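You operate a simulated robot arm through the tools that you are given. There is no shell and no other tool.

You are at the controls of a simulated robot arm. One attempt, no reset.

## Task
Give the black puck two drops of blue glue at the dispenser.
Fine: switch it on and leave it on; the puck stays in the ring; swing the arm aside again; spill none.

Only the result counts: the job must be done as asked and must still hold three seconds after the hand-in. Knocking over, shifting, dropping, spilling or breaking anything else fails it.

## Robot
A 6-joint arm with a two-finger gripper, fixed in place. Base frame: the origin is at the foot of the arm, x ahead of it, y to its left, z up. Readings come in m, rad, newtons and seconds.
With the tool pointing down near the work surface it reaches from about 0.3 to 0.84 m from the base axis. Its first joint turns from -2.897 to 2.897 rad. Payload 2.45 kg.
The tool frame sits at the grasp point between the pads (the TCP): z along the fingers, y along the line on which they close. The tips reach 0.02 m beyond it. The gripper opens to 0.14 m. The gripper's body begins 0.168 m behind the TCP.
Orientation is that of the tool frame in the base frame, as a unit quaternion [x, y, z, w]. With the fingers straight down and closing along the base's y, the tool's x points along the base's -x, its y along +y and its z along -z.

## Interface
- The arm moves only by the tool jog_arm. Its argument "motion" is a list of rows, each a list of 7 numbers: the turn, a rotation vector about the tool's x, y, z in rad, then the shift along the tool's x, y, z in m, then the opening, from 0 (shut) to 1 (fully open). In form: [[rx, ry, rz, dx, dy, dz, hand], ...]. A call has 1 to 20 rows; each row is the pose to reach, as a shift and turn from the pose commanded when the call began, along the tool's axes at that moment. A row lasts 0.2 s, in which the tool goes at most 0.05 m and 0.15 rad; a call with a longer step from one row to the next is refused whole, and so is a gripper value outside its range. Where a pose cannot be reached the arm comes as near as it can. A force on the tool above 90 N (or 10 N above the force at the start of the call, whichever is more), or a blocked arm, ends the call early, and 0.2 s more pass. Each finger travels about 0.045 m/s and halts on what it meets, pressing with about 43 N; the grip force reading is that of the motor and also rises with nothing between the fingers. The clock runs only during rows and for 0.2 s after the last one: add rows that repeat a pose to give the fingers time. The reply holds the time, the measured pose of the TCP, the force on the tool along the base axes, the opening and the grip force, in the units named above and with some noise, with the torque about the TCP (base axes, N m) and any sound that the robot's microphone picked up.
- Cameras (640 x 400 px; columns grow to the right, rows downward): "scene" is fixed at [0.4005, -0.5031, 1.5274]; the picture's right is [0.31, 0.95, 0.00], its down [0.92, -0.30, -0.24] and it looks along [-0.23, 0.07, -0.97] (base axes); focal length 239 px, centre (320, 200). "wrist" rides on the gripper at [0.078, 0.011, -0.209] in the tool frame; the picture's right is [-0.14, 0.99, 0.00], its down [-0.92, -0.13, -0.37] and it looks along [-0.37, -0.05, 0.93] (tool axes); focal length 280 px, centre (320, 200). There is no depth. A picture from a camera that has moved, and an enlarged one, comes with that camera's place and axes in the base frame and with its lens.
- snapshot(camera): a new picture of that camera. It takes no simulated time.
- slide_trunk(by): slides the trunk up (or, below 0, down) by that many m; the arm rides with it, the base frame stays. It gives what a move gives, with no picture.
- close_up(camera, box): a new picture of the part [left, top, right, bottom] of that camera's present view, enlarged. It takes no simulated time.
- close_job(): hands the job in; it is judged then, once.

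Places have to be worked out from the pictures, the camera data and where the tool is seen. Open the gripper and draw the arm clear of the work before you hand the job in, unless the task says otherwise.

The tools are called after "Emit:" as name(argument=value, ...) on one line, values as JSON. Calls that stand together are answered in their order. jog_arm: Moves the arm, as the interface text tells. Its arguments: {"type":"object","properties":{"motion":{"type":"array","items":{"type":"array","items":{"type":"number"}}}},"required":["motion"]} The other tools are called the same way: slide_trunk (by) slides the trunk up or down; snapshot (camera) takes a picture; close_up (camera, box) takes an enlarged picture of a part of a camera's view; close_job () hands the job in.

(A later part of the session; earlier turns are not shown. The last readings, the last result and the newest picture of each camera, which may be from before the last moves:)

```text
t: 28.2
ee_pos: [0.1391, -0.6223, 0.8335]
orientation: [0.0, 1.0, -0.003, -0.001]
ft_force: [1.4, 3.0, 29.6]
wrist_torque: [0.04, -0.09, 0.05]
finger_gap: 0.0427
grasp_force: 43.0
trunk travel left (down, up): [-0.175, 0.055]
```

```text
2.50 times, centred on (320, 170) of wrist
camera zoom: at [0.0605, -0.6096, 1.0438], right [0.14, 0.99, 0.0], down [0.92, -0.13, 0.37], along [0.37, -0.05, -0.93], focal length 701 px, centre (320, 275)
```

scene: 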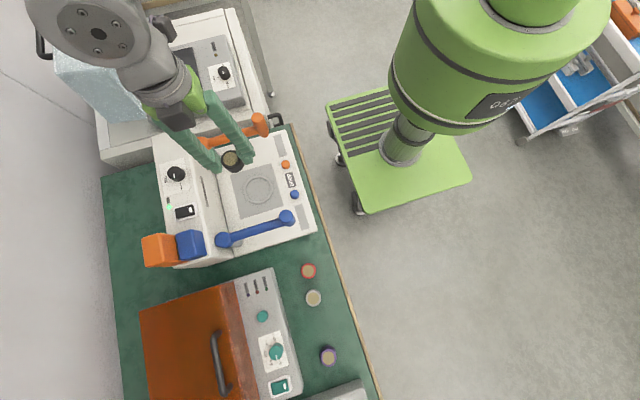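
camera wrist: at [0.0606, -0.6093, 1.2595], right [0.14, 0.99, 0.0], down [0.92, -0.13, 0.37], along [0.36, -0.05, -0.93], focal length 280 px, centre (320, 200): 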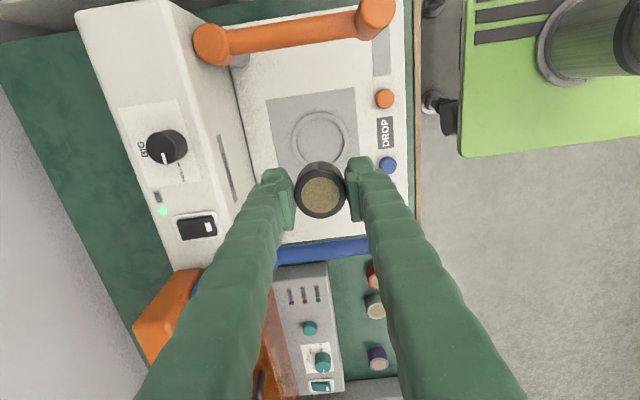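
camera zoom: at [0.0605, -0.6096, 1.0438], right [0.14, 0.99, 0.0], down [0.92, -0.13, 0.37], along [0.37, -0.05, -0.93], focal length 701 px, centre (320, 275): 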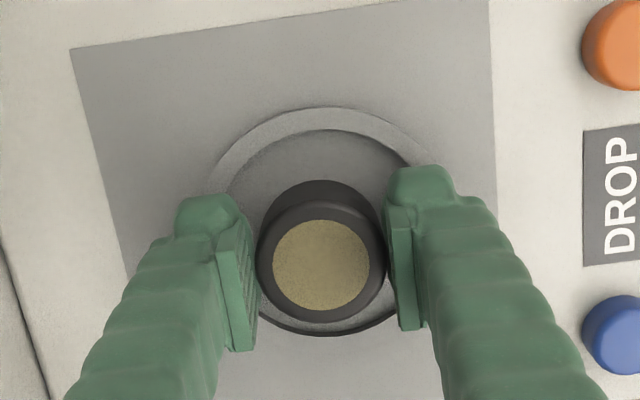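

Contact at 30 N, so the puck is on the plate. I'll relieve the load slightly, open a little (a few mm per side), and then rise.

Emit:
jog_arm(motion=[[0, 0, 0, 0, 0, -0.001, 0.2], [0, 0, 0, 0, 0, -0.0015, 0.2], [0, 0, 0, 0, 0, -0.0015, 0.32], [0, 0, 0, 0, 0, -0.0015, 0.34], [0, 0, 0, 0, 0, -0.0015, 0.34], [0, 0, 0, 0, 0, -0.0015, 0.34]])

Emit:
close_up(camera="wrist", box=[230, 90, 410, 250])

```text
t: 29.6
ee_pos: [0.1391, -0.6213, 0.8337]
orientation: [0.0, 1.0, 0.0, -0.001]
ft_force: [0.2, -0.7, 0.1]
wrist_torque: [-0.02, -0.01, 0.01]
finger_gap: 0.0475
grasp_force: 0.1
trunk travel left (down, up): [-0.175, 0.055]
```

```text
2.50 times, centred on (320, 170) of wrist
camera zoom: at [0.0606, -0.6098, 1.043], right [0.14, 0.99, 0.0], down [0.92, -0.13, 0.37], along [0.36, -0.05, -0.93], focal length 701 px, centre (320, 275)
```

zoom: 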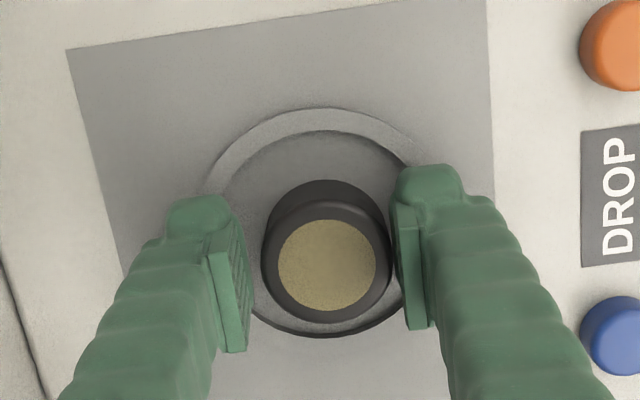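

Released. Rising straight up.

Emit:
jog_arm(motion=[[0, 0, 0, 0, 0.001, -0.006, 0.34], [0, 0, 0, 0, 0.001, -0.015, 0.34], [0, 0, 0, 0, 0.001, -0.03, 0.36], [0, 0, 0, 0, 0.001, -0.06, 0.4], [0, 0, 0, 0, 0.001, -0.1, 0.5], [0, 0, 0, 0, 0.001, -0.145, 0.6], [0, 0, 0, 0, 0.001, -0.19, 0.6], [0, 0, 0, 0, 0.001, -0.235, 0.6], [0, 0, 0, 0, 0.001, -0.235, 0.6]])

Emit:
snapshot(camera="wrist")

Emit:
close_up(camera="wrist", box=[240, 70, 420, 230])

Emit:
close_up(camera="scene", box=[200, 110, 310, 250])

```text
t: 31.6
ee_pos: [0.1393, -0.6201, 1.0687]
orientation: [0.0, 1.0, 0.001, 0.001]
ft_force: [-0.7, -0.6, 0.0]
wrist_torque: [0.01, -0.05, 0.06]
finger_gap: 0.0841
grasp_force: 0.0
trunk travel left (down, up): [-0.175, 0.055]
```

```text
taken
camera wrist: at [0.0611, -0.6086, 1.2786], right [0.14, 0.99, 0.0], down [0.92, -0.13, 0.37], along [0.36, -0.05, -0.93], focal length 280 px, centre (320, 200)
```

wrist: 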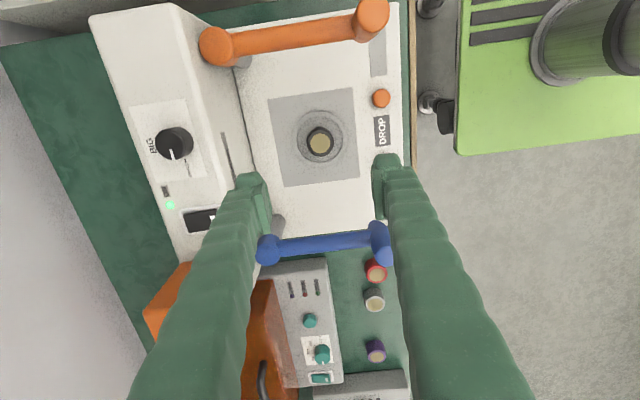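

```text
2.50 times, centred on (330, 150) of wrist
camera zoom: at [0.0611, -0.6086, 1.2786], right [0.14, 0.99, 0.0], down [0.92, -0.13, 0.37], along [0.36, -0.05, -0.93], focal length 701 px, centre (295, 325)
```

zoom: 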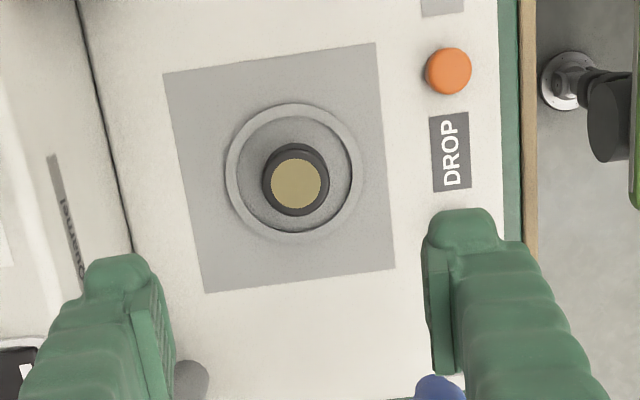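

```text
2.86 times, centred on (255, 180) of scene
camera zoom: at [0.4005, -0.5031, 1.5274], right [0.31, 0.95, 0.0], down [0.92, -0.3, -0.24], along [-0.23, 0.07, -0.97], focal length 684 px, centre (506, 257)
```

zoom: 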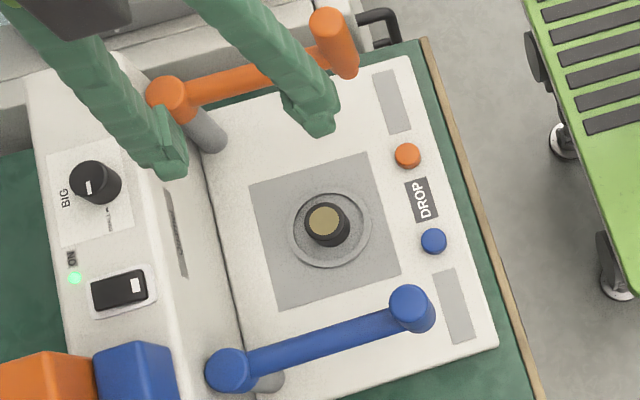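

The puck sits centred in the ring. Next is the blue arm: I'll turn the hand +90° (fingers closing along x), go above the blue nozzle at about (0.281, -0.549) and look at it.

Emit:
jog_arm(motion=[[0, 0, 0.131, -0.0118, 0.0058, -0.0025, 0.6], [0, 0, 0.262, -0.0237, 0.0117, -0.005, 0.6], [0, 0, 0.393, -0.0355, 0.0175, -0.0075, 0.6], [0, 0, 0.524, -0.0473, 0.0233, -0.01, 0.6], [0, 0, 0.655, -0.0592, 0.0292, -0.0125, 0.6], [0, 0, 0.786, -0.071, 0.035, -0.015, 0.6], [0, 0, 0.917, -0.0828, 0.0408, -0.0175, 0.6], [0, 0, 1.048, -0.0947, 0.0467, -0.02, 0.6], [0, 0, 1.179, -0.1065, 0.0525, -0.0225, 0.6], [0, 0, 1.31, -0.1183, 0.0583, -0.025, 0.6], [0, 0, 1.441, -0.1302, 0.0642, -0.0275, 0.6], [0, 0, 1.571, -0.142, 0.07, -0.03, 0.6], [0, 0, 1.571, -0.142, 0.07, -0.03, 0.6]])

Emit:
snapshot(camera="wrist")

Emit:
close_up(camera="wrist", box=[230, 120, 430, 320])

Emit:
close_up(camera="scene", box=[200, 170, 320, 270])

```text
t: 34.4
ee_pos: [0.2813, -0.5499, 1.0991]
orientation: [0.708, 0.707, 0.0, -0.001]
ft_force: [-0.3, 0.1, -0.7]
wrist_torque: [0.03, 0.03, -0.04]
finger_gap: 0.084
grasp_force: 0.1
trunk travel left (down, up): [-0.175, 0.055]
```

```text
taken
camera wrist: at [0.2922, -0.4712, 1.3083], right [0.99, -0.14, 0.0], down [-0.13, -0.92, 0.37], along [-0.05, -0.37, -0.93], focal length 280 px, centre (320, 200)
```

wrist: 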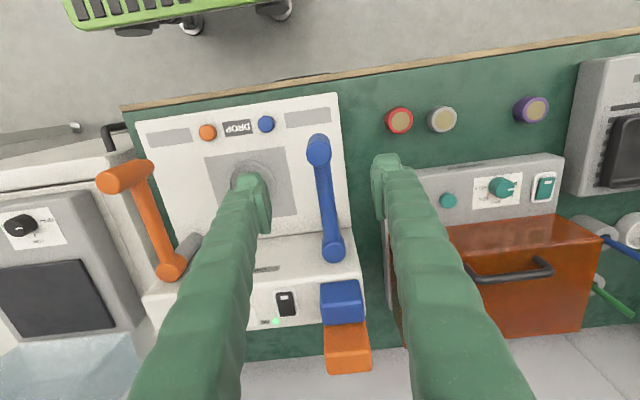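

```text
2.00 times, centred on (330, 220) of wrist
camera zoom: at [0.2922, -0.4712, 1.3083], right [0.99, -0.14, 0.0], down [-0.13, -0.92, 0.37], along [-0.05, -0.37, -0.93], focal length 561 px, centre (300, 160)
```

zoom: 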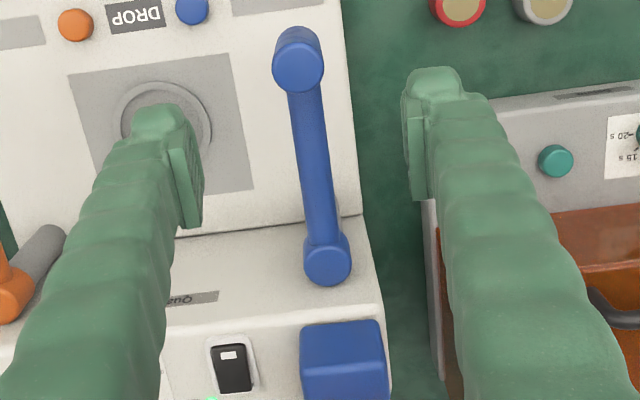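

```text
4.00 times, centred on (260, 220) of scene
camera zoom: at [0.4005, -0.5031, 1.5274], right [0.31, 0.95, 0.0], down [0.92, -0.3, -0.24], along [-0.23, 0.07, -0.97], focal length 958 px, centre (560, 120)
```

zoom: 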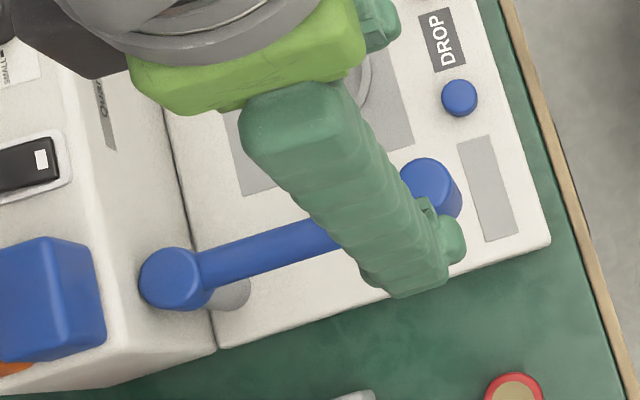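

The nozzle is at about (0.280, -0.549) with diameter ≈ 35 mm, and the pivot is at about (0.279, -0.72). The arm radius ≈ 0.171 matches the pivot-to-ring distance, so the swing is about 54.5° CCW. I'll lower the open fingers around the nozzle to cage it.

Emit:
jog_arm(motion=[[0, 0, 0, 0.001, -0.001, 0.04, 0.6], [0, 0, 0, 0.001, -0.001, 0.08, 0.6], [0, 0, 0, 0.001, -0.001, 0.12, 0.6], [0, 0, 0, 0.001, -0.001, 0.15, 0.6], [0, 0, 0, 0.001, -0.001, 0.174, 0.6], [0, 0, 0, 0.001, -0.001, 0.174, 0.6]])

Emit:
close_up(camera="wrist", box=[220, 100, 420, 260])

Emit:
close_up(camera="scene", box=[200, 170, 320, 270])

```text
t: 35.8
ee_pos: [0.2805, -0.5484, 0.9244]
orientation: [0.707, 0.707, 0.0, 0.0]
ft_force: [0.5, 0.5, 0.4]
wrist_torque: [0.03, 0.01, -0.02]
finger_gap: 0.0841
grasp_force: 0.0
trunk travel left (down, up): [-0.175, 0.055]
```

```text
2.50 times, centred on (320, 180) of wrist
camera zoom: at [0.2912, -0.4699, 1.134], right [0.99, -0.14, 0.0], down [-0.13, -0.92, 0.37], along [-0.05, -0.37, -0.93], focal length 701 px, centre (320, 250)
```

zoom: 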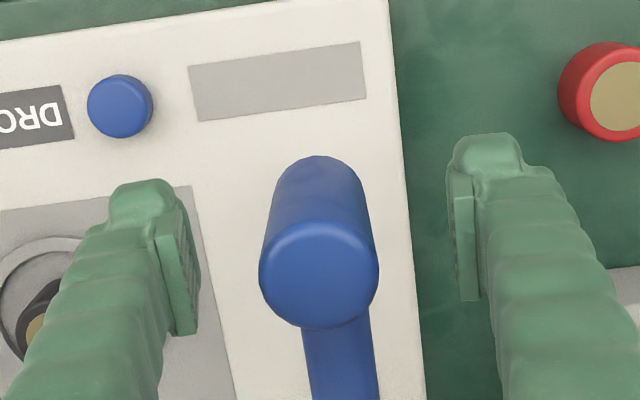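

```text
4.00 times, centred on (260, 220) of scene
camera zoom: at [0.4005, -0.5031, 1.5274], right [0.31, 0.95, 0.0], down [0.92, -0.3, -0.24], along [-0.23, 0.07, -0.97], focal length 958 px, centre (560, 120)
```

zoom: 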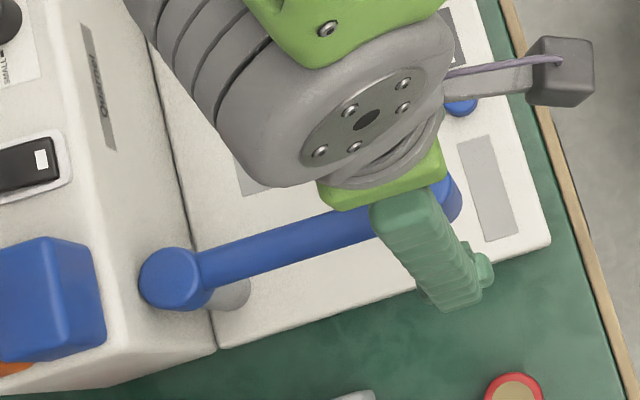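

The cage is centred on the nozzle. I'll narrow the gap to 44 mm without gripping and start the swing along the arc with a small first part.

Emit:
jog_arm(motion=[[0, 0, 0, 0, 0, 0, 0.45], [0, 0, 0, 0, 0, 0, 0.314], [0, 0, 0, 0, 0, 0, 0.314], [0, 0, -0.06, -0.0003, -0.0103, 0, 0.314], [0, 0, -0.12, -0.0012, -0.0205, 0, 0.314], [0, 0, -0.18, -0.0028, -0.0306, 0, 0.314], [0, 0, -0.24, -0.0049, -0.0406, 0, 0.314]])

Emit:
close_up(camera="wrist", box=[220, 100, 420, 260])

Emit:
close_up(camera="scene", box=[200, 170, 320, 270])

```text
t: 37.4
ee_pos: [0.2386, -0.5539, 0.9242]
orientation: [0.617, 0.787, 0.0, 0.0]
ft_force: [-0.2, 0.6, -0.8]
wrist_torque: [0.02, -0.04, 0.0]
finger_gap: 0.0439
grasp_force: 0.0
trunk travel left (down, up): [-0.175, 0.055]
```

```text
2.50 times, centred on (320, 180) of wrist
camera zoom: at [0.2307, -0.4748, 1.1338], right [0.99, 0.1, 0.0], down [0.1, -0.92, 0.37], along [0.04, -0.37, -0.93], focal length 701 px, centre (320, 250)
```

zoom: 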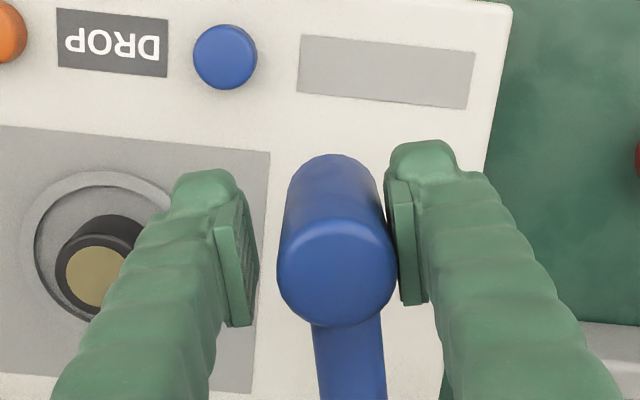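

```text
4.00 times, centred on (260, 220) of scene
camera zoom: at [0.4005, -0.5031, 1.5274], right [0.31, 0.95, 0.0], down [0.92, -0.3, -0.24], along [-0.23, 0.07, -0.97], focal length 958 px, centre (560, 120)
```

zoom: 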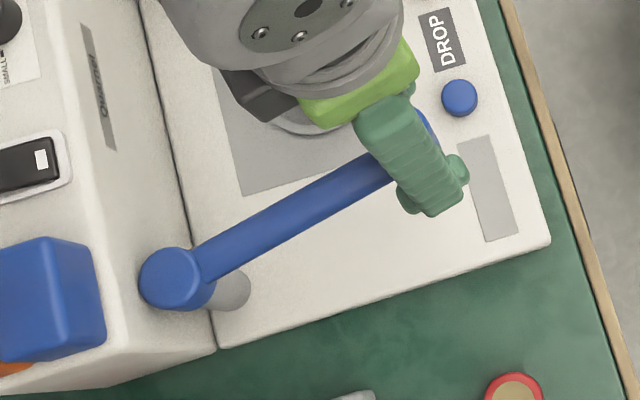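

The arm swings freely with the same radius, and force is about zero. Continuing along the arc.

Emit:
jog_arm(motion=[[0, 0, -0.1, -0.00085, -0.01707, 0, 0.314], [0, 0, -0.2, -0.00341, -0.03397, 0, 0.314], [0, 0, -0.3, -0.00764, -0.05053, 0, 0.314], [0, 0, -0.4, -0.0135, -0.06659, 0, 0.314], [0, 0, -0.5, -0.02093, -0.08198, 0, 0.314], [0, 0, -0.6, -0.02987, -0.09655, 0, 0.314], [0, 0, -0.6, -0.02987, -0.09655, 0, 0.314]])

Emit:
close_up(camera="wrist", box=[220, 100, 420, 260])

Emit:
close_up(camera="scene", box=[200, 150, 320, 250])

```text
t: 39.0
ee_pos: [0.1522, -0.6048, 0.9232]
orientation: [0.357, 0.934, 0.0, -0.001]
ft_force: [0.3, 0.0, 0.4]
wrist_torque: [0.0, -0.02, -0.01]
finger_gap: 0.0442
grasp_force: 0.1
trunk travel left (down, up): [-0.175, 0.055]
```

```text
2.50 times, centred on (320, 180) of wrist
camera zoom: at [0.101, -0.5449, 1.1342], right [0.76, 0.65, 0.0], down [0.6, -0.71, 0.37], along [0.24, -0.28, -0.93], focal length 701 px, centre (320, 250)
```

zoom: 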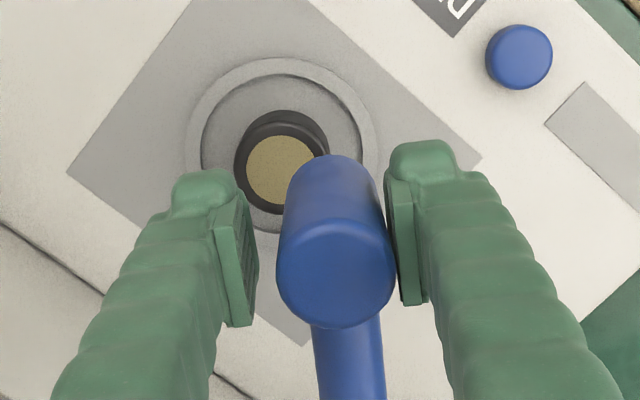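

```text
4.00 times, centred on (260, 200) of scene
camera zoom: at [0.4005, -0.5031, 1.5274], right [0.31, 0.95, 0.0], down [0.92, -0.3, -0.24], along [-0.23, 0.07, -0.97], focal length 958 px, centre (560, 200)
```

zoom: 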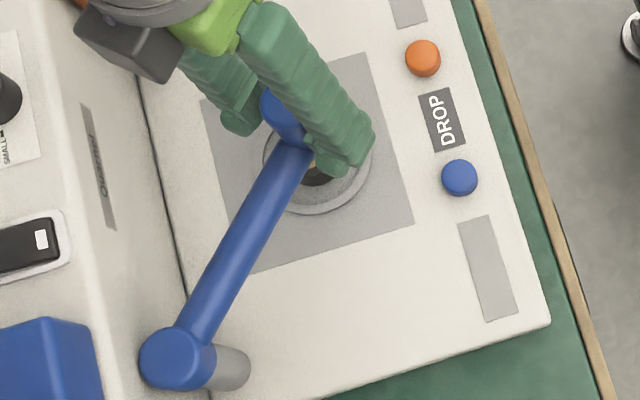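

Radially aligned: the nozzle is about 23 mm short of the puck centre along the tangent (0.135 rad). Finishing the swing with that amount.

Emit:
jog_arm(motion=[[0, 0, -0.045, -0.0002, -0.0077, 0, 0.314], [0, 0, -0.09, -0.0007, -0.01537, 0, 0.314], [0, 0, -0.135, -0.00156, -0.02302, 0, 0.314], [0, 0, -0.135, -0.00156, -0.02302, 0, 0.314]])

Emit:
close_up(camera="wrist", box=[220, 100, 420, 260])

Emit:
close_up(camera="scene", box=[200, 150, 320, 250])

```text
t: 40.0
ee_pos: [0.1374, -0.6247, 0.9233]
orientation: [0.294, 0.956, 0.0, 0.0]
ft_force: [-0.3, 1.1, -0.4]
wrist_torque: [-0.05, 0.02, 0.04]
finger_gap: 0.0438
grasp_force: 0.0
trunk travel left (down, up): [-0.175, 0.055]
```

```text
2.50 times, centred on (320, 180) of wrist
camera zoom: at [0.0795, -0.571, 1.1343], right [0.67, 0.74, 0.0], down [0.69, -0.62, 0.37], along [0.27, -0.25, -0.93], focal length 701 px, centre (320, 250)
```

zoom: 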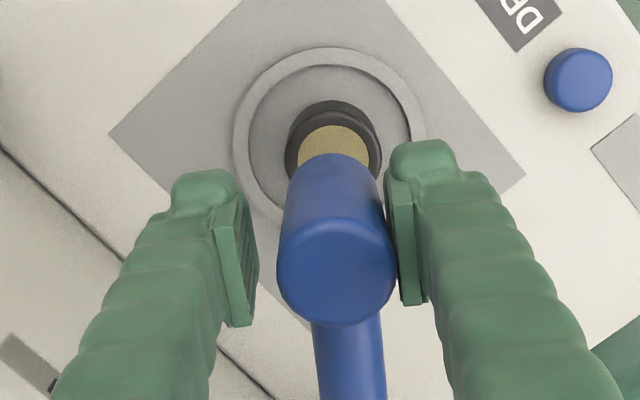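

```text
4.00 times, centred on (260, 200) of scene
camera zoom: at [0.4005, -0.5031, 1.5274], right [0.31, 0.95, 0.0], down [0.92, -0.3, -0.24], along [-0.23, 0.07, -0.97], focal length 958 px, centre (560, 200)
```

zoom: 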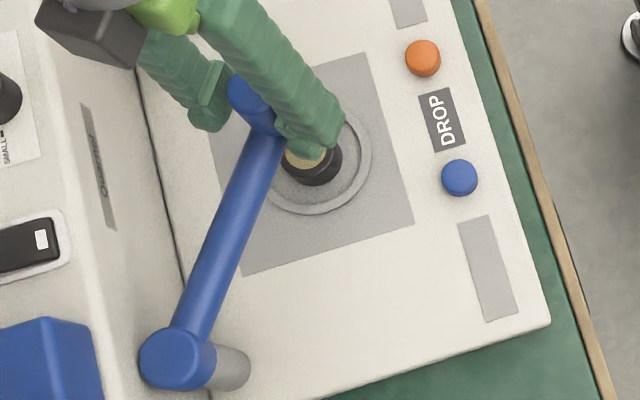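

The nozzle axis is within about 2 mm of the puck centre. I'll open to release the cage, rise straight up, then move above the blue button at about (0.1905, -0.516) while closing the fingers.

Emit:
jog_arm(motion=[[0, 0, 0, 0, 0, 0, 0.45], [0, 0, 0, 0, 0, 0, 0.5], [0, 0, 0, 0, 0, 0, 0.5], [0, 0, 0, 0, 0, -0.02, 0.5], [0, 0, 0, 0, 0, -0.06, 0.5], [0, 0, 0, 0, 0, -0.1, 0.5], [0, 0, 0, 0, 0, -0.13, 0.5], [0, 0, 0, 0.0043, 0.03, -0.13, 0.35], [0, 0, 0, 0.0086, 0.06, -0.13, 0.2], [0, 0, 0, 0.0129, 0.09, -0.13, 0.1], [0, 0, 0, 0.0172, 0.1198, -0.13, 0], [0, 0, 0, 0.0172, 0.1198, -0.13, 0], [0, 0, 0, 0.0172, 0.1198, -0.13, 0], [0, 0, 0, 0.0172, 0.1198, -0.13, 0]])

Emit:
snapshot(camera="wrist")

Emit:
close_up(camera="scene", box=[190, 130, 320, 250])

```text
t: 43.0
ee_pos: [0.1924, -0.517, 1.0545]
orientation: [0.293, 0.956, 0.0, -0.001]
ft_force: [0.3, -0.7, 0.4]
wrist_torque: [0.0, 0.0, 0.02]
finger_gap: 0.0
grasp_force: 29.0
trunk travel left (down, up): [-0.175, 0.055]
```

```text
taken
camera wrist: at [0.1336, -0.4622, 1.2642], right [0.67, 0.74, 0.0], down [0.69, -0.62, 0.37], along [0.27, -0.25, -0.93], focal length 280 px, centre (320, 200)
```

wrist: 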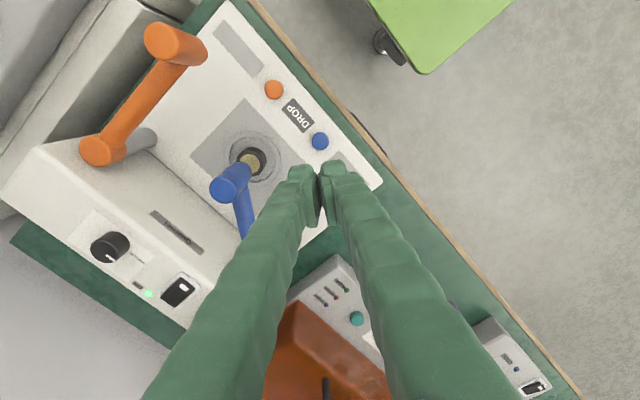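

```text
3.33 times, centred on (255, 190) of scene
camera zoom: at [0.4005, -0.5031, 1.5274], right [0.31, 0.95, 0.0], down [0.92, -0.3, -0.24], along [-0.23, 0.07, -0.97], focal length 798 px, centre (537, 233)
```

zoom: 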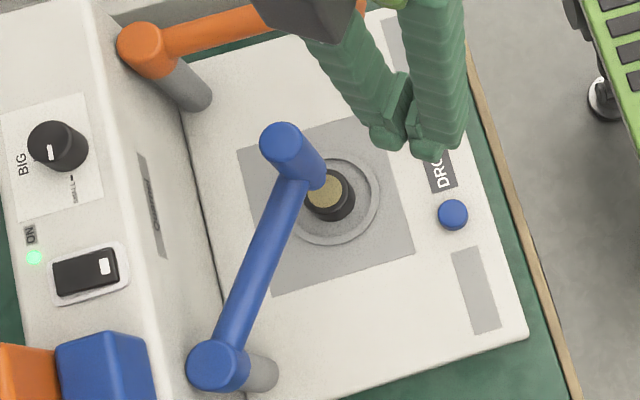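

Enlarging to double-check the nozzle's alignment over the puck and the button position.

Emit:
close_up(camera="wrist", box=[190, 100, 350, 220])

Emit:
close_up(camera="scene", box=[225, 150, 285, 200])

```text
3.33 times, centred on (270, 160) of wrist
camera zoom: at [0.1336, -0.4622, 1.2642], right [0.67, 0.74, 0.0], down [0.69, -0.62, 0.37], along [0.27, -0.25, -0.93], focal length 935 px, centre (487, 333)
```

zoom: 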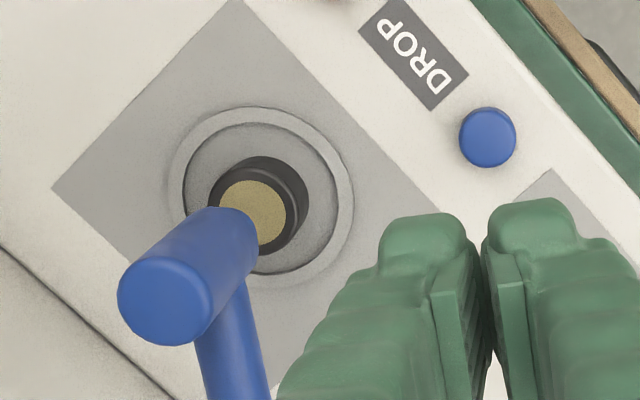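

```text
8.00 times, centred on (255, 175) of scene
camera zoom: at [0.4005, -0.5031, 1.5274], right [0.31, 0.95, 0.0], down [0.92, -0.3, -0.24], along [-0.23, 0.07, -0.97], focal length 1916 px, centre (840, 400)
```

zoom: 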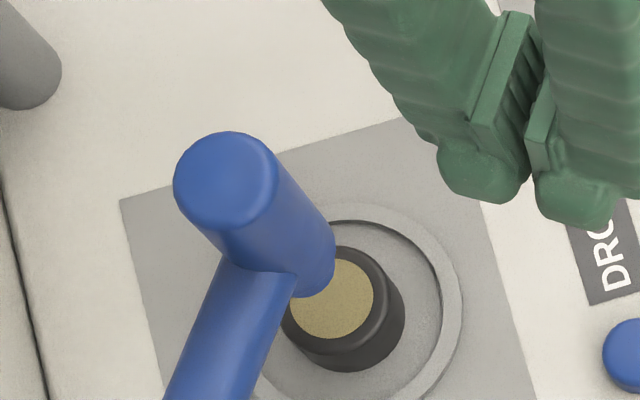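

The nozzle is within about 4 mm of the puck centre, which is well inside its top face. The button is at (0.190, -0.516), so I'll descend to just above it with the fingers closed.

Emit:
jog_arm(motion=[[0, 0, 0, 0.0015, -0.001, 0.045, 0], [0, 0, 0, 0.0015, -0.001, 0.09, 0], [0, 0, 0, 0.0015, -0.001, 0.13, 0], [0, 0, 0, 0.0015, -0.001, 0.165, 0], [0, 0, 0, 0.0015, -0.001, 0.19, 0], [0, 0, 0, 0.0015, -0.001, 0.2, 0], [0, 0, 0, 0.0015, -0.001, 0.2, 0]])

Emit:
close_up(camera="wrist", box=[190, 100, 390, 250])

Emit:
close_up(camera="scene", box=[230, 140, 330, 230])

```text
t: 44.6
ee_pos: [0.1892, -0.5157, 0.8532]
orientation: [0.293, 0.956, 0.001, 0.0]
ft_force: [-0.2, 0.3, -0.5]
wrist_torque: [0.01, 0.03, 0.0]
finger_gap: 0.0
grasp_force: 28.7
trunk travel left (down, up): [-0.175, 0.055]
```

```text
2.67 times, centred on (290, 175) of wrist
camera zoom: at [0.1313, -0.4623, 1.0634], right [0.67, 0.74, 0.0], down [0.69, -0.62, 0.37], along [0.27, -0.25, -0.93], focal length 748 px, centre (400, 267)
```

zoom: 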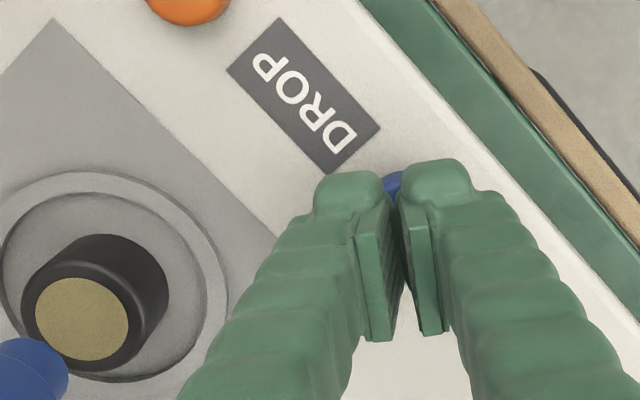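

```text
4.44 times, centred on (280, 185) of scene
camera zoom: at [0.4005, -0.5031, 1.5274], right [0.31, 0.95, 0.0], down [0.92, -0.3, -0.24], along [-0.23, 0.07, -0.97], focal length 1064 px, centre (498, 267)
```

zoom: 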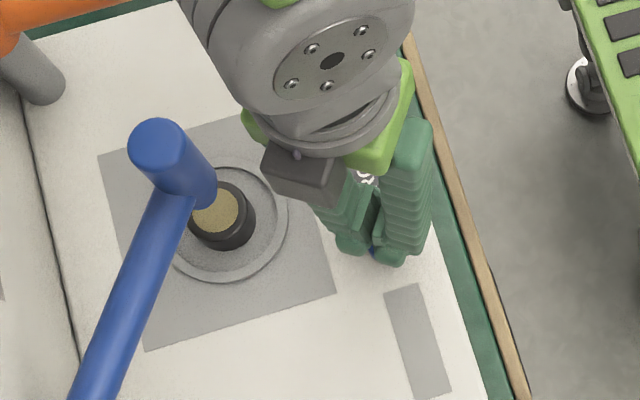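

The closed tips are centred over the button. Lowering gently to touch and press once.

Emit:
jog_arm(motion=[[0, 0, 0, 0, 0, 0.008, 0], [0, 0, 0, 0, 0, 0.014, 0], [0, 0, 0, 0, 0, 0.018, 0], [0, 0, 0, 0, 0, 0.02, 0]])

Emit:
close_up(camera="wrist", box=[190, 100, 390, 250])

```text
t: 45.6
ee_pos: [0.1902, -0.5151, 0.8347]
orientation: [0.293, 0.956, 0.0, 0.0]
ft_force: [0.6, 0.2, 0.8]
wrist_torque: [-0.01, 0.03, -0.02]
finger_gap: 0.0061
grasp_force: 29.2
trunk travel left (down, up): [-0.175, 0.055]
```

```text
2.67 times, centred on (290, 175) of wrist
camera zoom: at [0.1312, -0.4622, 1.0443], right [0.67, 0.74, 0.0], down [0.69, -0.62, 0.37], along [0.27, -0.25, -0.93], focal length 748 px, centre (400, 267)
```

zoom: 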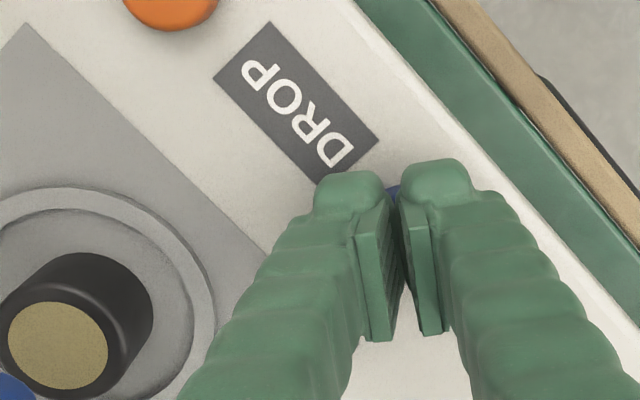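

The finger gap reads 6 mm, so the button is starting to wedge the two tips apart. There has been no sound and no drop. A single fingertip will be cleaner: I'll lift, shift outward along tool +y, and open so only the -y finger hangs over the button.

Emit:
jog_arm(motion=[[0, 0, 0, 0, 0, -0.02, 0], [0, 0, 0, 0, 0, -0.05, 0], [0, 0, 0, 0, 0.04, -0.05, 0], [0, 0, 0, 0, 0.082, -0.05, 0], [0, 0, 0, 0, 0.082, -0.05, 0.3], [0, 0, 0, 0, 0.082, -0.05, 0.6], [0, 0, 0, 0, 0.082, -0.05, 1], [0, 0, 0, 0, 0.082, -0.05, 1], [0, 0, 0, 0, 0.082, -0.05, 1], [0, 0, 0, 0, 0.082, -0.05, 1], [0, 0, 0, 0, 0.082, -0.05, 1], [0, 0, 0, 0, 0.082, -0.05, 1], [0, 0, 0, 0, 0.082, -0.05, 1]])

Emit:
snapshot(camera="wrist")

Emit:
close_up(camera="wrist", box=[120, 100, 320, 250])

Emit:
close_up(camera="scene", box=[230, 140, 330, 230])

```text
t: 48.4
ee_pos: [0.2341, -0.4473, 0.8837]
orientation: [0.293, 0.956, 0.0, 0.0]
ft_force: [-0.2, -0.2, -0.1]
wrist_torque: [-0.02, -0.01, 0.01]
finger_gap: 0.1397
grasp_force: 0.1
trunk travel left (down, up): [-0.175, 0.055]
```

```text
taken
camera wrist: at [0.1763, -0.3939, 1.0941], right [0.67, 0.74, 0.0], down [0.69, -0.62, 0.37], along [0.27, -0.25, -0.93], focal length 280 px, centre (320, 200)
```

wrist: 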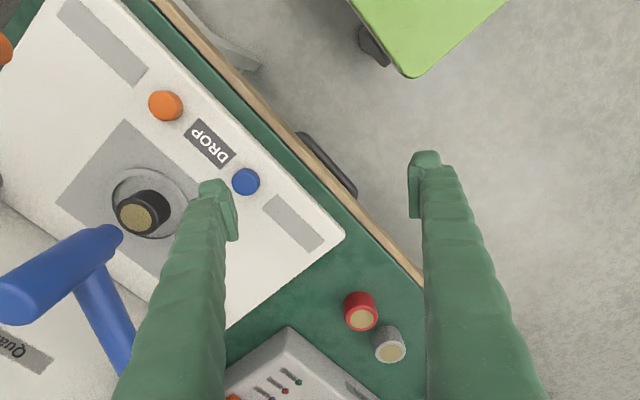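

```text
2.67 times, centred on (220, 175) of wrist
camera zoom: at [0.1763, -0.3939, 1.0941], right [0.67, 0.74, 0.0], down [0.69, -0.62, 0.37], along [0.27, -0.25, -0.93], focal length 748 px, centre (587, 267)
```

zoom: 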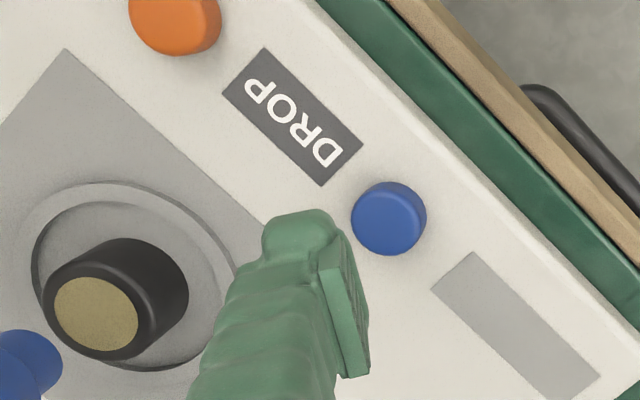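

```text
4.44 times, centred on (280, 185) of scene
camera zoom: at [0.4005, -0.5031, 1.5274], right [0.31, 0.95, 0.0], down [0.92, -0.3, -0.24], along [-0.23, 0.07, -0.97], focal length 1064 px, centre (498, 267)
```

zoom: 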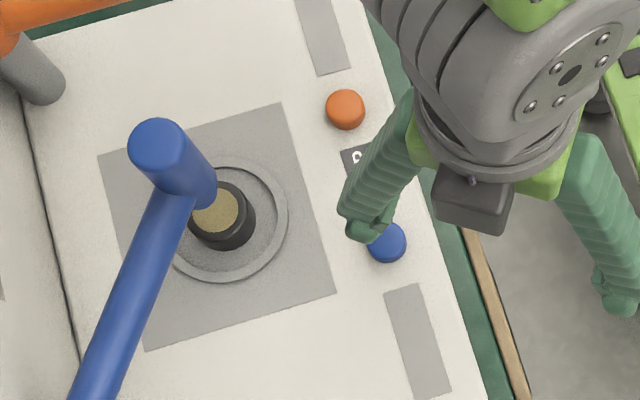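

No drop fell and the puck is clean. The -y fingertip is about over the button, so I'll lower it to just above contact.

Emit:
jog_arm(motion=[[0, 0, 0, 0, 0.001, 0.02, 1], [0, 0, 0, 0, 0.001, 0.035, 1], [0, 0, 0, 0, 0.001, 0.042, 1], [0, 0, 0, 0, 0.001, 0.046, 1]])

Emit:
close_up(camera="wrist", box=[120, 100, 320, 250])

Emit:
close_up(camera="scene", box=[230, 140, 330, 230])

```text
t: 49.4
ee_pos: [0.2364, -0.4459, 0.837]
orientation: [0.293, 0.956, 0.0, 0.001]
ft_force: [-0.5, 0.0, 0.6]
wrist_torque: [-0.01, 0.0, 0.02]
finger_gap: 0.1399
grasp_force: 0.1
trunk travel left (down, up): [-0.175, 0.055]
```

```text
2.67 times, centred on (220, 175) of wrist
camera zoom: at [0.1773, -0.3932, 1.0477], right [0.67, 0.74, 0.0], down [0.69, -0.62, 0.37], along [0.27, -0.25, -0.93], focal length 748 px, centre (587, 267)
```

zoom: 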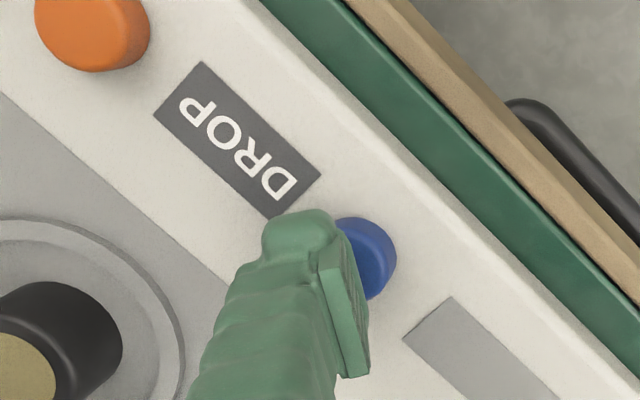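

```text
4.44 times, centred on (280, 185) of scene
camera zoom: at [0.4005, -0.5031, 1.5274], right [0.31, 0.95, 0.0], down [0.92, -0.3, -0.24], along [-0.23, 0.07, -0.97], focal length 1064 px, centre (498, 267)
```

zoom: 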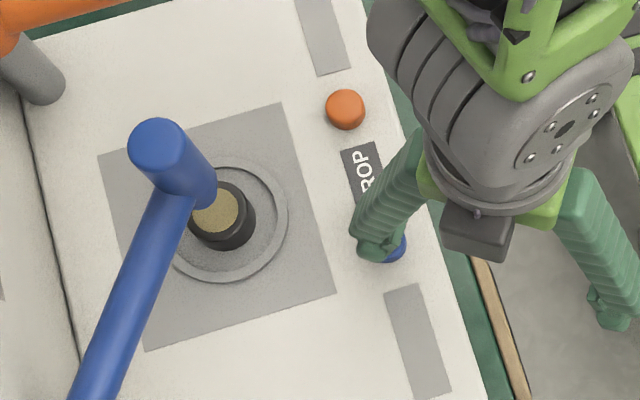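

The tip covers the inner part of the button. Pressing slowly now.

Emit:
jog_arm(motion=[[0, 0, 0, 0, 0, 0.003, 1], [0, 0, 0, 0, 0, 0.006, 1], [0, 0, 0, 0, 0, 0.008, 1]])

Emit:
close_up(camera="scene", box=[230, 140, 330, 230])

Emit:
snapshot(camera="wrist")

```text
t: 50.2
ee_pos: [0.2357, -0.447, 0.8309]
orientation: [0.293, 0.956, 0.0, 0.0]
ft_force: [-0.3, -0.2, -0.2]
wrist_torque: [0.0, -0.01, -0.04]
finger_gap: 0.1404
grasp_force: 0.0
trunk travel left (down, up): [-0.175, 0.055]
```

```text
4.44 times, centred on (280, 185) of scene
camera zoom: at [0.4005, -0.5031, 1.5274], right [0.31, 0.95, 0.0], down [0.92, -0.3, -0.24], along [-0.23, 0.07, -0.97], focal length 1064 px, centre (498, 267)
```

zoom: 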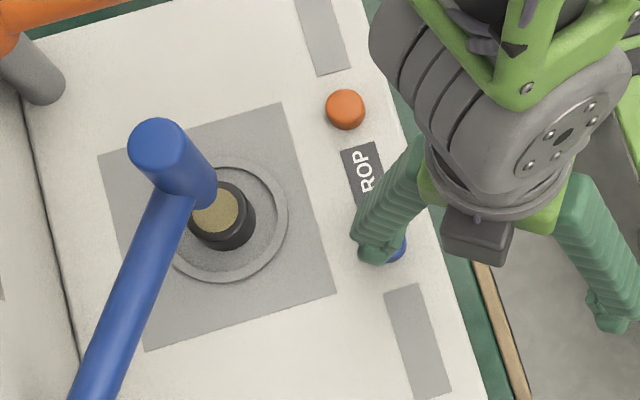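

```text
taken
camera wrist: at [0.1775, -0.3934, 1.0401], right [0.67, 0.74, 0.0], down [0.69, -0.62, 0.37], along [0.27, -0.25, -0.93], focal length 280 px, centre (320, 200)
```

wrist: 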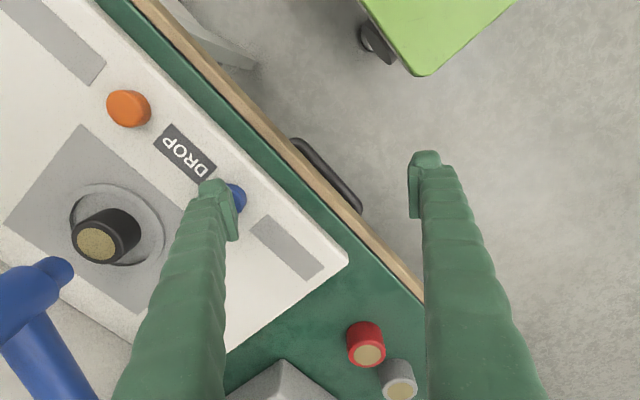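

No force yet and no drop. Continuing down a few mm in small steps.

Emit:
jog_arm(motion=[[0, 0, 0, 0, 0, 0.0015, 1], [0, 0, 0, 0, 0, 0.003, 1]])

Emit:
close_up(camera="scene", box=[230, 140, 330, 230])

Emit:
close_up(camera="wrist", box=[60, 120, 260, 270])

```text
t: 50.8
ee_pos: [0.2359, -0.4466, 0.8272]
orientation: [0.294, 0.956, 0.0, -0.001]
ft_force: [0.1, 0.0, 0.7]
wrist_torque: [0.0, -0.01, -0.03]
finger_gap: 0.1399
grasp_force: 0.1
trunk travel left (down, up): [-0.175, 0.055]
```

```text
4.44 times, centred on (280, 185) of scene
camera zoom: at [0.4005, -0.5031, 1.5274], right [0.31, 0.95, 0.0], down [0.92, -0.3, -0.24], along [-0.23, 0.07, -0.97], focal length 1064 px, centre (498, 267)
```

zoom: 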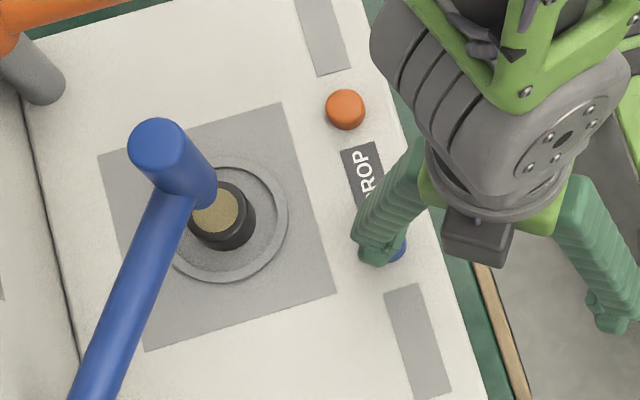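

```text
2.67 times, centred on (160, 195) of wrist
camera zoom: at [0.1774, -0.3933, 1.0371], right [0.67, 0.74, 0.0], down [0.69, -0.62, 0.37], along [0.27, -0.25, -0.93], focal length 748 px, centre (747, 213)
```

zoom: 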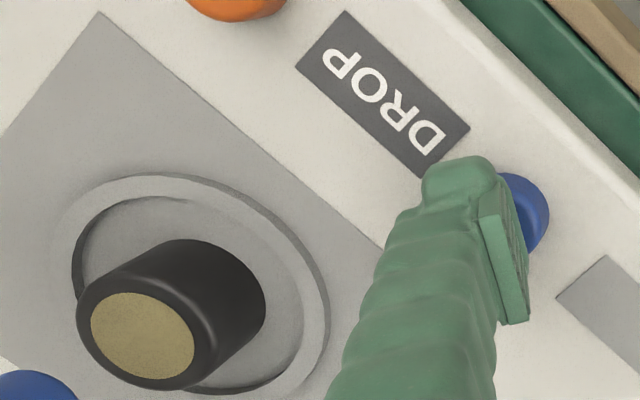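

No press registered. By the visual the tip is about 11 mm too far inward, next to the button's inner rim. I'll lift 15 mm, shift outward 11 mm, and come down again.

Emit:
jog_arm(motion=[[0, 0, 0, 0, 0, -0.009, 1], [0, 0, 0, 0, 0, -0.018, 1], [0, 0, 0, 0, 0.011, -0.018, 1], [0, 0, 0, 0, 0.011, -0.012, 1], [0, 0, 0, 0, 0.011, -0.012, 1]])

Emit:
close_up(camera="wrist", box=[60, 120, 260, 270])

Emit:
close_up(camera="scene", box=[270, 170, 320, 210])

```text
t: 52.0
ee_pos: [0.2422, -0.438, 0.8401]
orientation: [0.293, 0.956, 0.0, 0.0]
ft_force: [0.1, -0.4, -1.0]
wrist_torque: [0.03, -0.01, 0.02]
finger_gap: 0.1398
grasp_force: 0.1
trunk travel left (down, up): [-0.175, 0.055]
```

```text
2.67 times, centred on (160, 195) of wrist
camera zoom: at [0.1839, -0.3843, 1.0493], right [0.67, 0.74, 0.0], down [0.69, -0.62, 0.37], along [0.27, -0.25, -0.93], focal length 748 px, centre (747, 213)
```

zoom: 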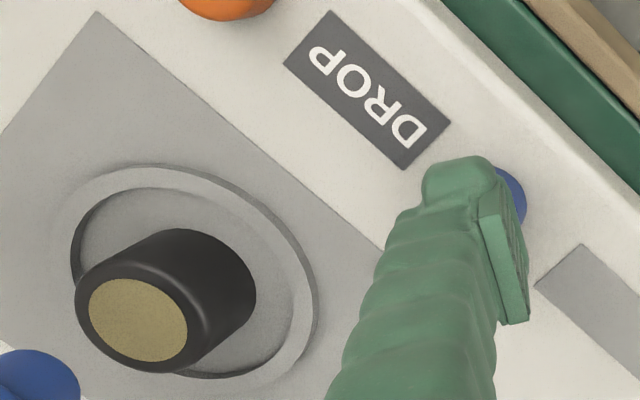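

```text
10.00 times, centred on (295, 190) of scene
camera zoom: at [0.4005, -0.5031, 1.5274], right [0.31, 0.95, 0.0], down [0.92, -0.3, -0.24], along [-0.23, 0.07, -0.97], focal length 2394 px, centre (570, 300)
```

zoom: 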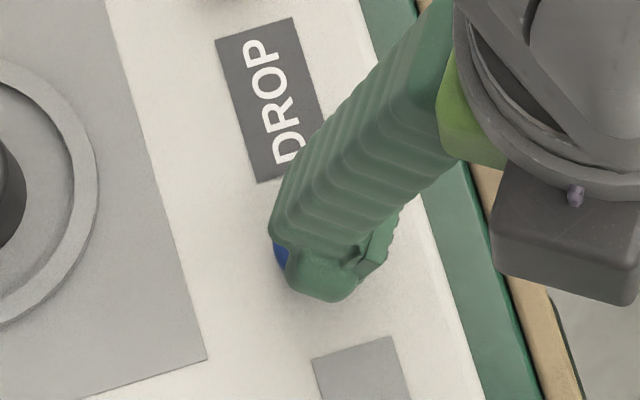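

The tip now sits squarely over the button in the scene view. Pressing in small steps.

Emit:
jog_arm(motion=[[0, 0, 0, 0, 0, 0.003, 1], [0, 0, 0, 0, 0, 0.006, 1], [0, 0, 0, 0, 0, 0.008, 1]])

Emit:
close_up(camera="wrist", box=[60, 120, 260, 270])

```text
t: 52.8
ee_pos: [0.2417, -0.4387, 0.8319]
orientation: [0.293, 0.956, 0.0, 0.0]
ft_force: [0.4, 0.4, -0.1]
wrist_torque: [-0.02, 0.0, 0.0]
finger_gap: 0.1401
grasp_force: 0.1
trunk travel left (down, up): [-0.175, 0.055]
```

```text
2.67 times, centred on (160, 195) of wrist
camera zoom: at [0.1835, -0.3839, 1.0411], right [0.67, 0.74, 0.0], down [0.69, -0.62, 0.37], along [0.27, -0.25, -0.93], focal length 748 px, centre (747, 213)
```

zoom: 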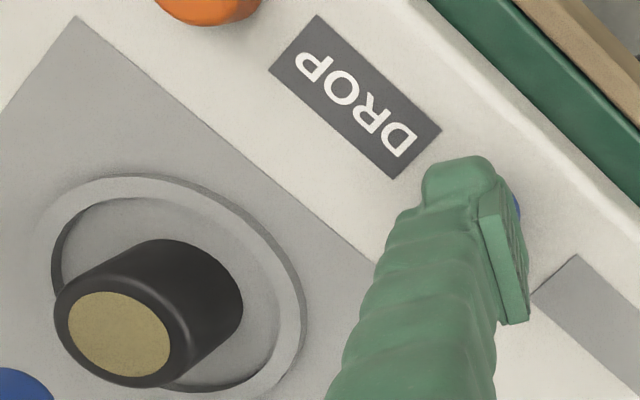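

Still nothing. Two more small steps down.

Emit:
jog_arm(motion=[[0, 0, 0, 0, 0, 0.0015, 1], [0, 0, 0, 0, 0, 0.003, 1]])

Emit:
close_up(camera="wrist", box=[60, 120, 260, 270])

Emit:
close_up(camera="scene", box=[230, 150, 320, 220])

```text
t: 53.4
ee_pos: [0.2419, -0.4377, 0.8287]
orientation: [0.293, 0.956, 0.0, 0.0]
ft_force: [-0.7, 0.3, -0.7]
wrist_torque: [-0.01, -0.01, -0.01]
finger_gap: 0.14
grasp_force: 0.1
trunk travel left (down, up): [-0.175, 0.055]
```

```text
2.67 times, centred on (160, 195) of wrist
camera zoom: at [0.1838, -0.3841, 1.0381], right [0.67, 0.74, 0.0], down [0.69, -0.62, 0.37], along [0.27, -0.25, -0.93], focal length 748 px, centre (747, 213)
```

zoom: 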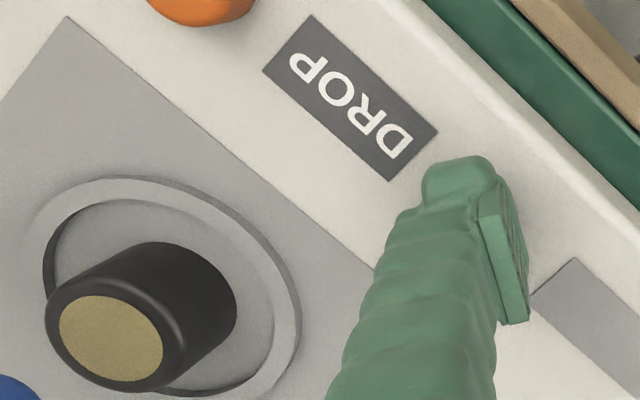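

```text
5.71 times, centred on (275, 185) of scene
camera zoom: at [0.4005, -0.5031, 1.5274], right [0.31, 0.95, 0.0], down [0.92, -0.3, -0.24], along [-0.23, 0.07, -0.97], focal length 1368 px, centre (577, 286)
```

zoom: 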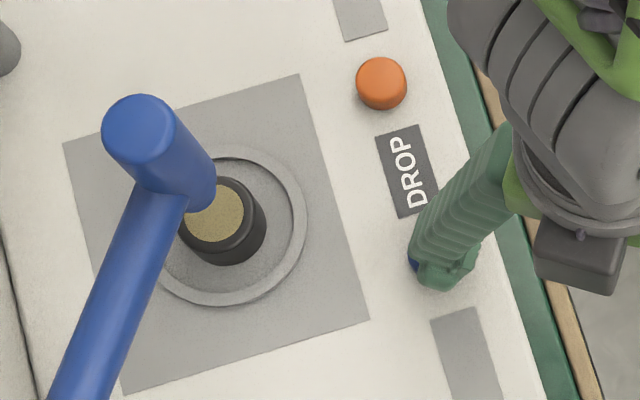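

Still no reaction. Continuing in 1.5 mm steps.

Emit:
jog_arm(motion=[[0, 0, 0, 0, 0, 0.0015, 1], [0, 0, 0, 0, 0, 0.003, 1]])

Emit:
close_up(camera="scene", box=[230, 150, 320, 220])

```text
t: 54.0
ee_pos: [0.2438, -0.4375, 0.8252]
orientation: [0.294, 0.956, 0.0, 0.001]
ft_force: [0.2, 0.9, 0.8]
wrist_torque: [-0.07, 0.05, -0.03]
finger_gap: 0.1399
grasp_force: 0.1
trunk travel left (down, up): [-0.175, 0.055]
```

```text
5.71 times, centred on (275, 185) of scene
camera zoom: at [0.4005, -0.5031, 1.5274], right [0.31, 0.95, 0.0], down [0.92, -0.3, -0.24], along [-0.23, 0.07, -0.97], focal length 1368 px, centre (577, 286)
```

zoom: 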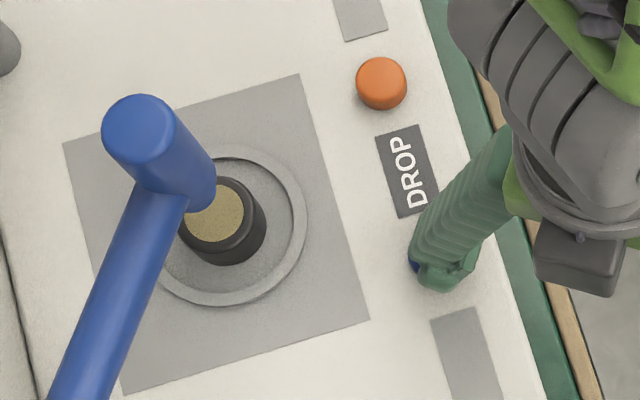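

Checking the puck's surface and the button in the wrist view before going further.

Emit:
snapshot(camera="wrist")

Emit:
close_up(camera="wrist", box=[40, 140, 260, 280])

Emit:
close_up(camera="scene", box=[280, 175, 320, 205])

```text
taken
camera wrist: at [0.1838, -0.3842, 1.0353], right [0.67, 0.74, 0.0], down [0.69, -0.62, 0.37], along [0.27, -0.25, -0.93], focal length 280 px, centre (320, 200)
```

wrist: 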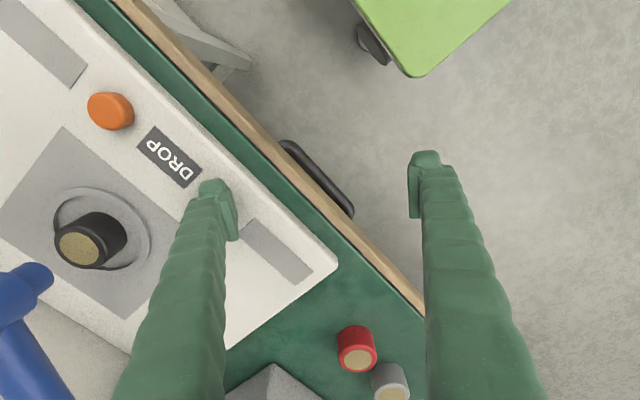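

```text
2.86 times, centred on (150, 210) of wrist
camera zoom: at [0.1838, -0.3842, 1.0353], right [0.67, 0.74, 0.0], down [0.69, -0.62, 0.37], along [0.27, -0.25, -0.93], focal length 801 px, centre (806, 171)
```

zoom: 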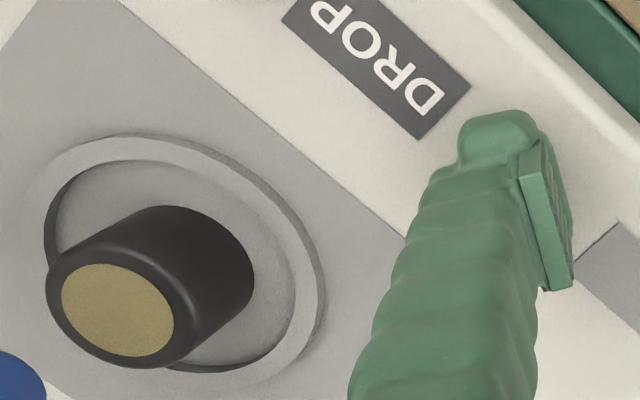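

```text
13.33 times, centred on (300, 190) of scene
camera zoom: at [0.4005, -0.5031, 1.5274], right [0.31, 0.95, 0.0], down [0.92, -0.3, -0.24], along [-0.23, 0.07, -0.97], focal length 3193 px, centre (587, 333)
```

zoom: 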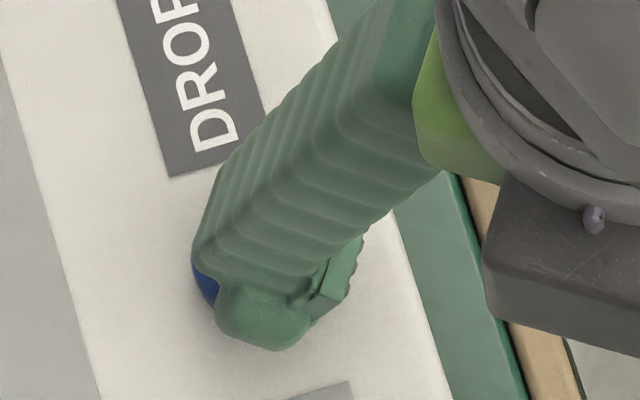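

The puck is clean and there is still no reaction force. I'll keep going down in small steps until I feel something.

Emit:
jog_arm(motion=[[0, 0, 0, 0, 0, 0.0015, 1], [0, 0, 0, 0, 0, 0.003, 1]])

Emit:
close_up(camera="wrist", box=[40, 140, 260, 280])

```text
t: 54.6
ee_pos: [0.2415, -0.4378, 0.8221]
orientation: [0.293, 0.956, 0.0, 0.0]
ft_force: [0.6, -0.1, 2.3]
wrist_torque: [-0.15, 0.07, 0.06]
finger_gap: 0.14
grasp_force: 0.1
trunk travel left (down, up): [-0.175, 0.055]
heard: click
```

```text
2.86 times, centred on (150, 210) of wrist
camera zoom: at [0.1836, -0.3842, 1.0325], right [0.67, 0.74, 0.0], down [0.69, -0.62, 0.37], along [0.27, -0.25, -0.93], focal length 801 px, centre (806, 171)
```

zoom: 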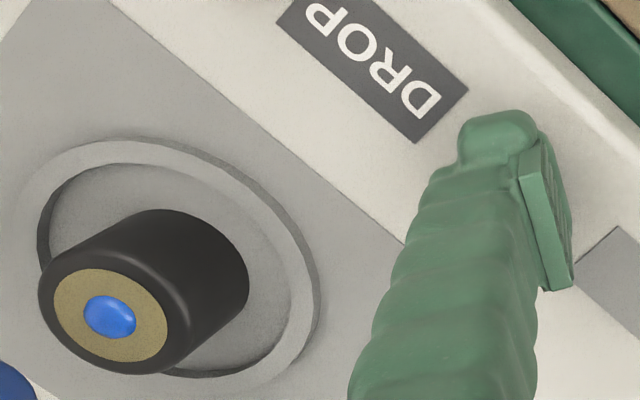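

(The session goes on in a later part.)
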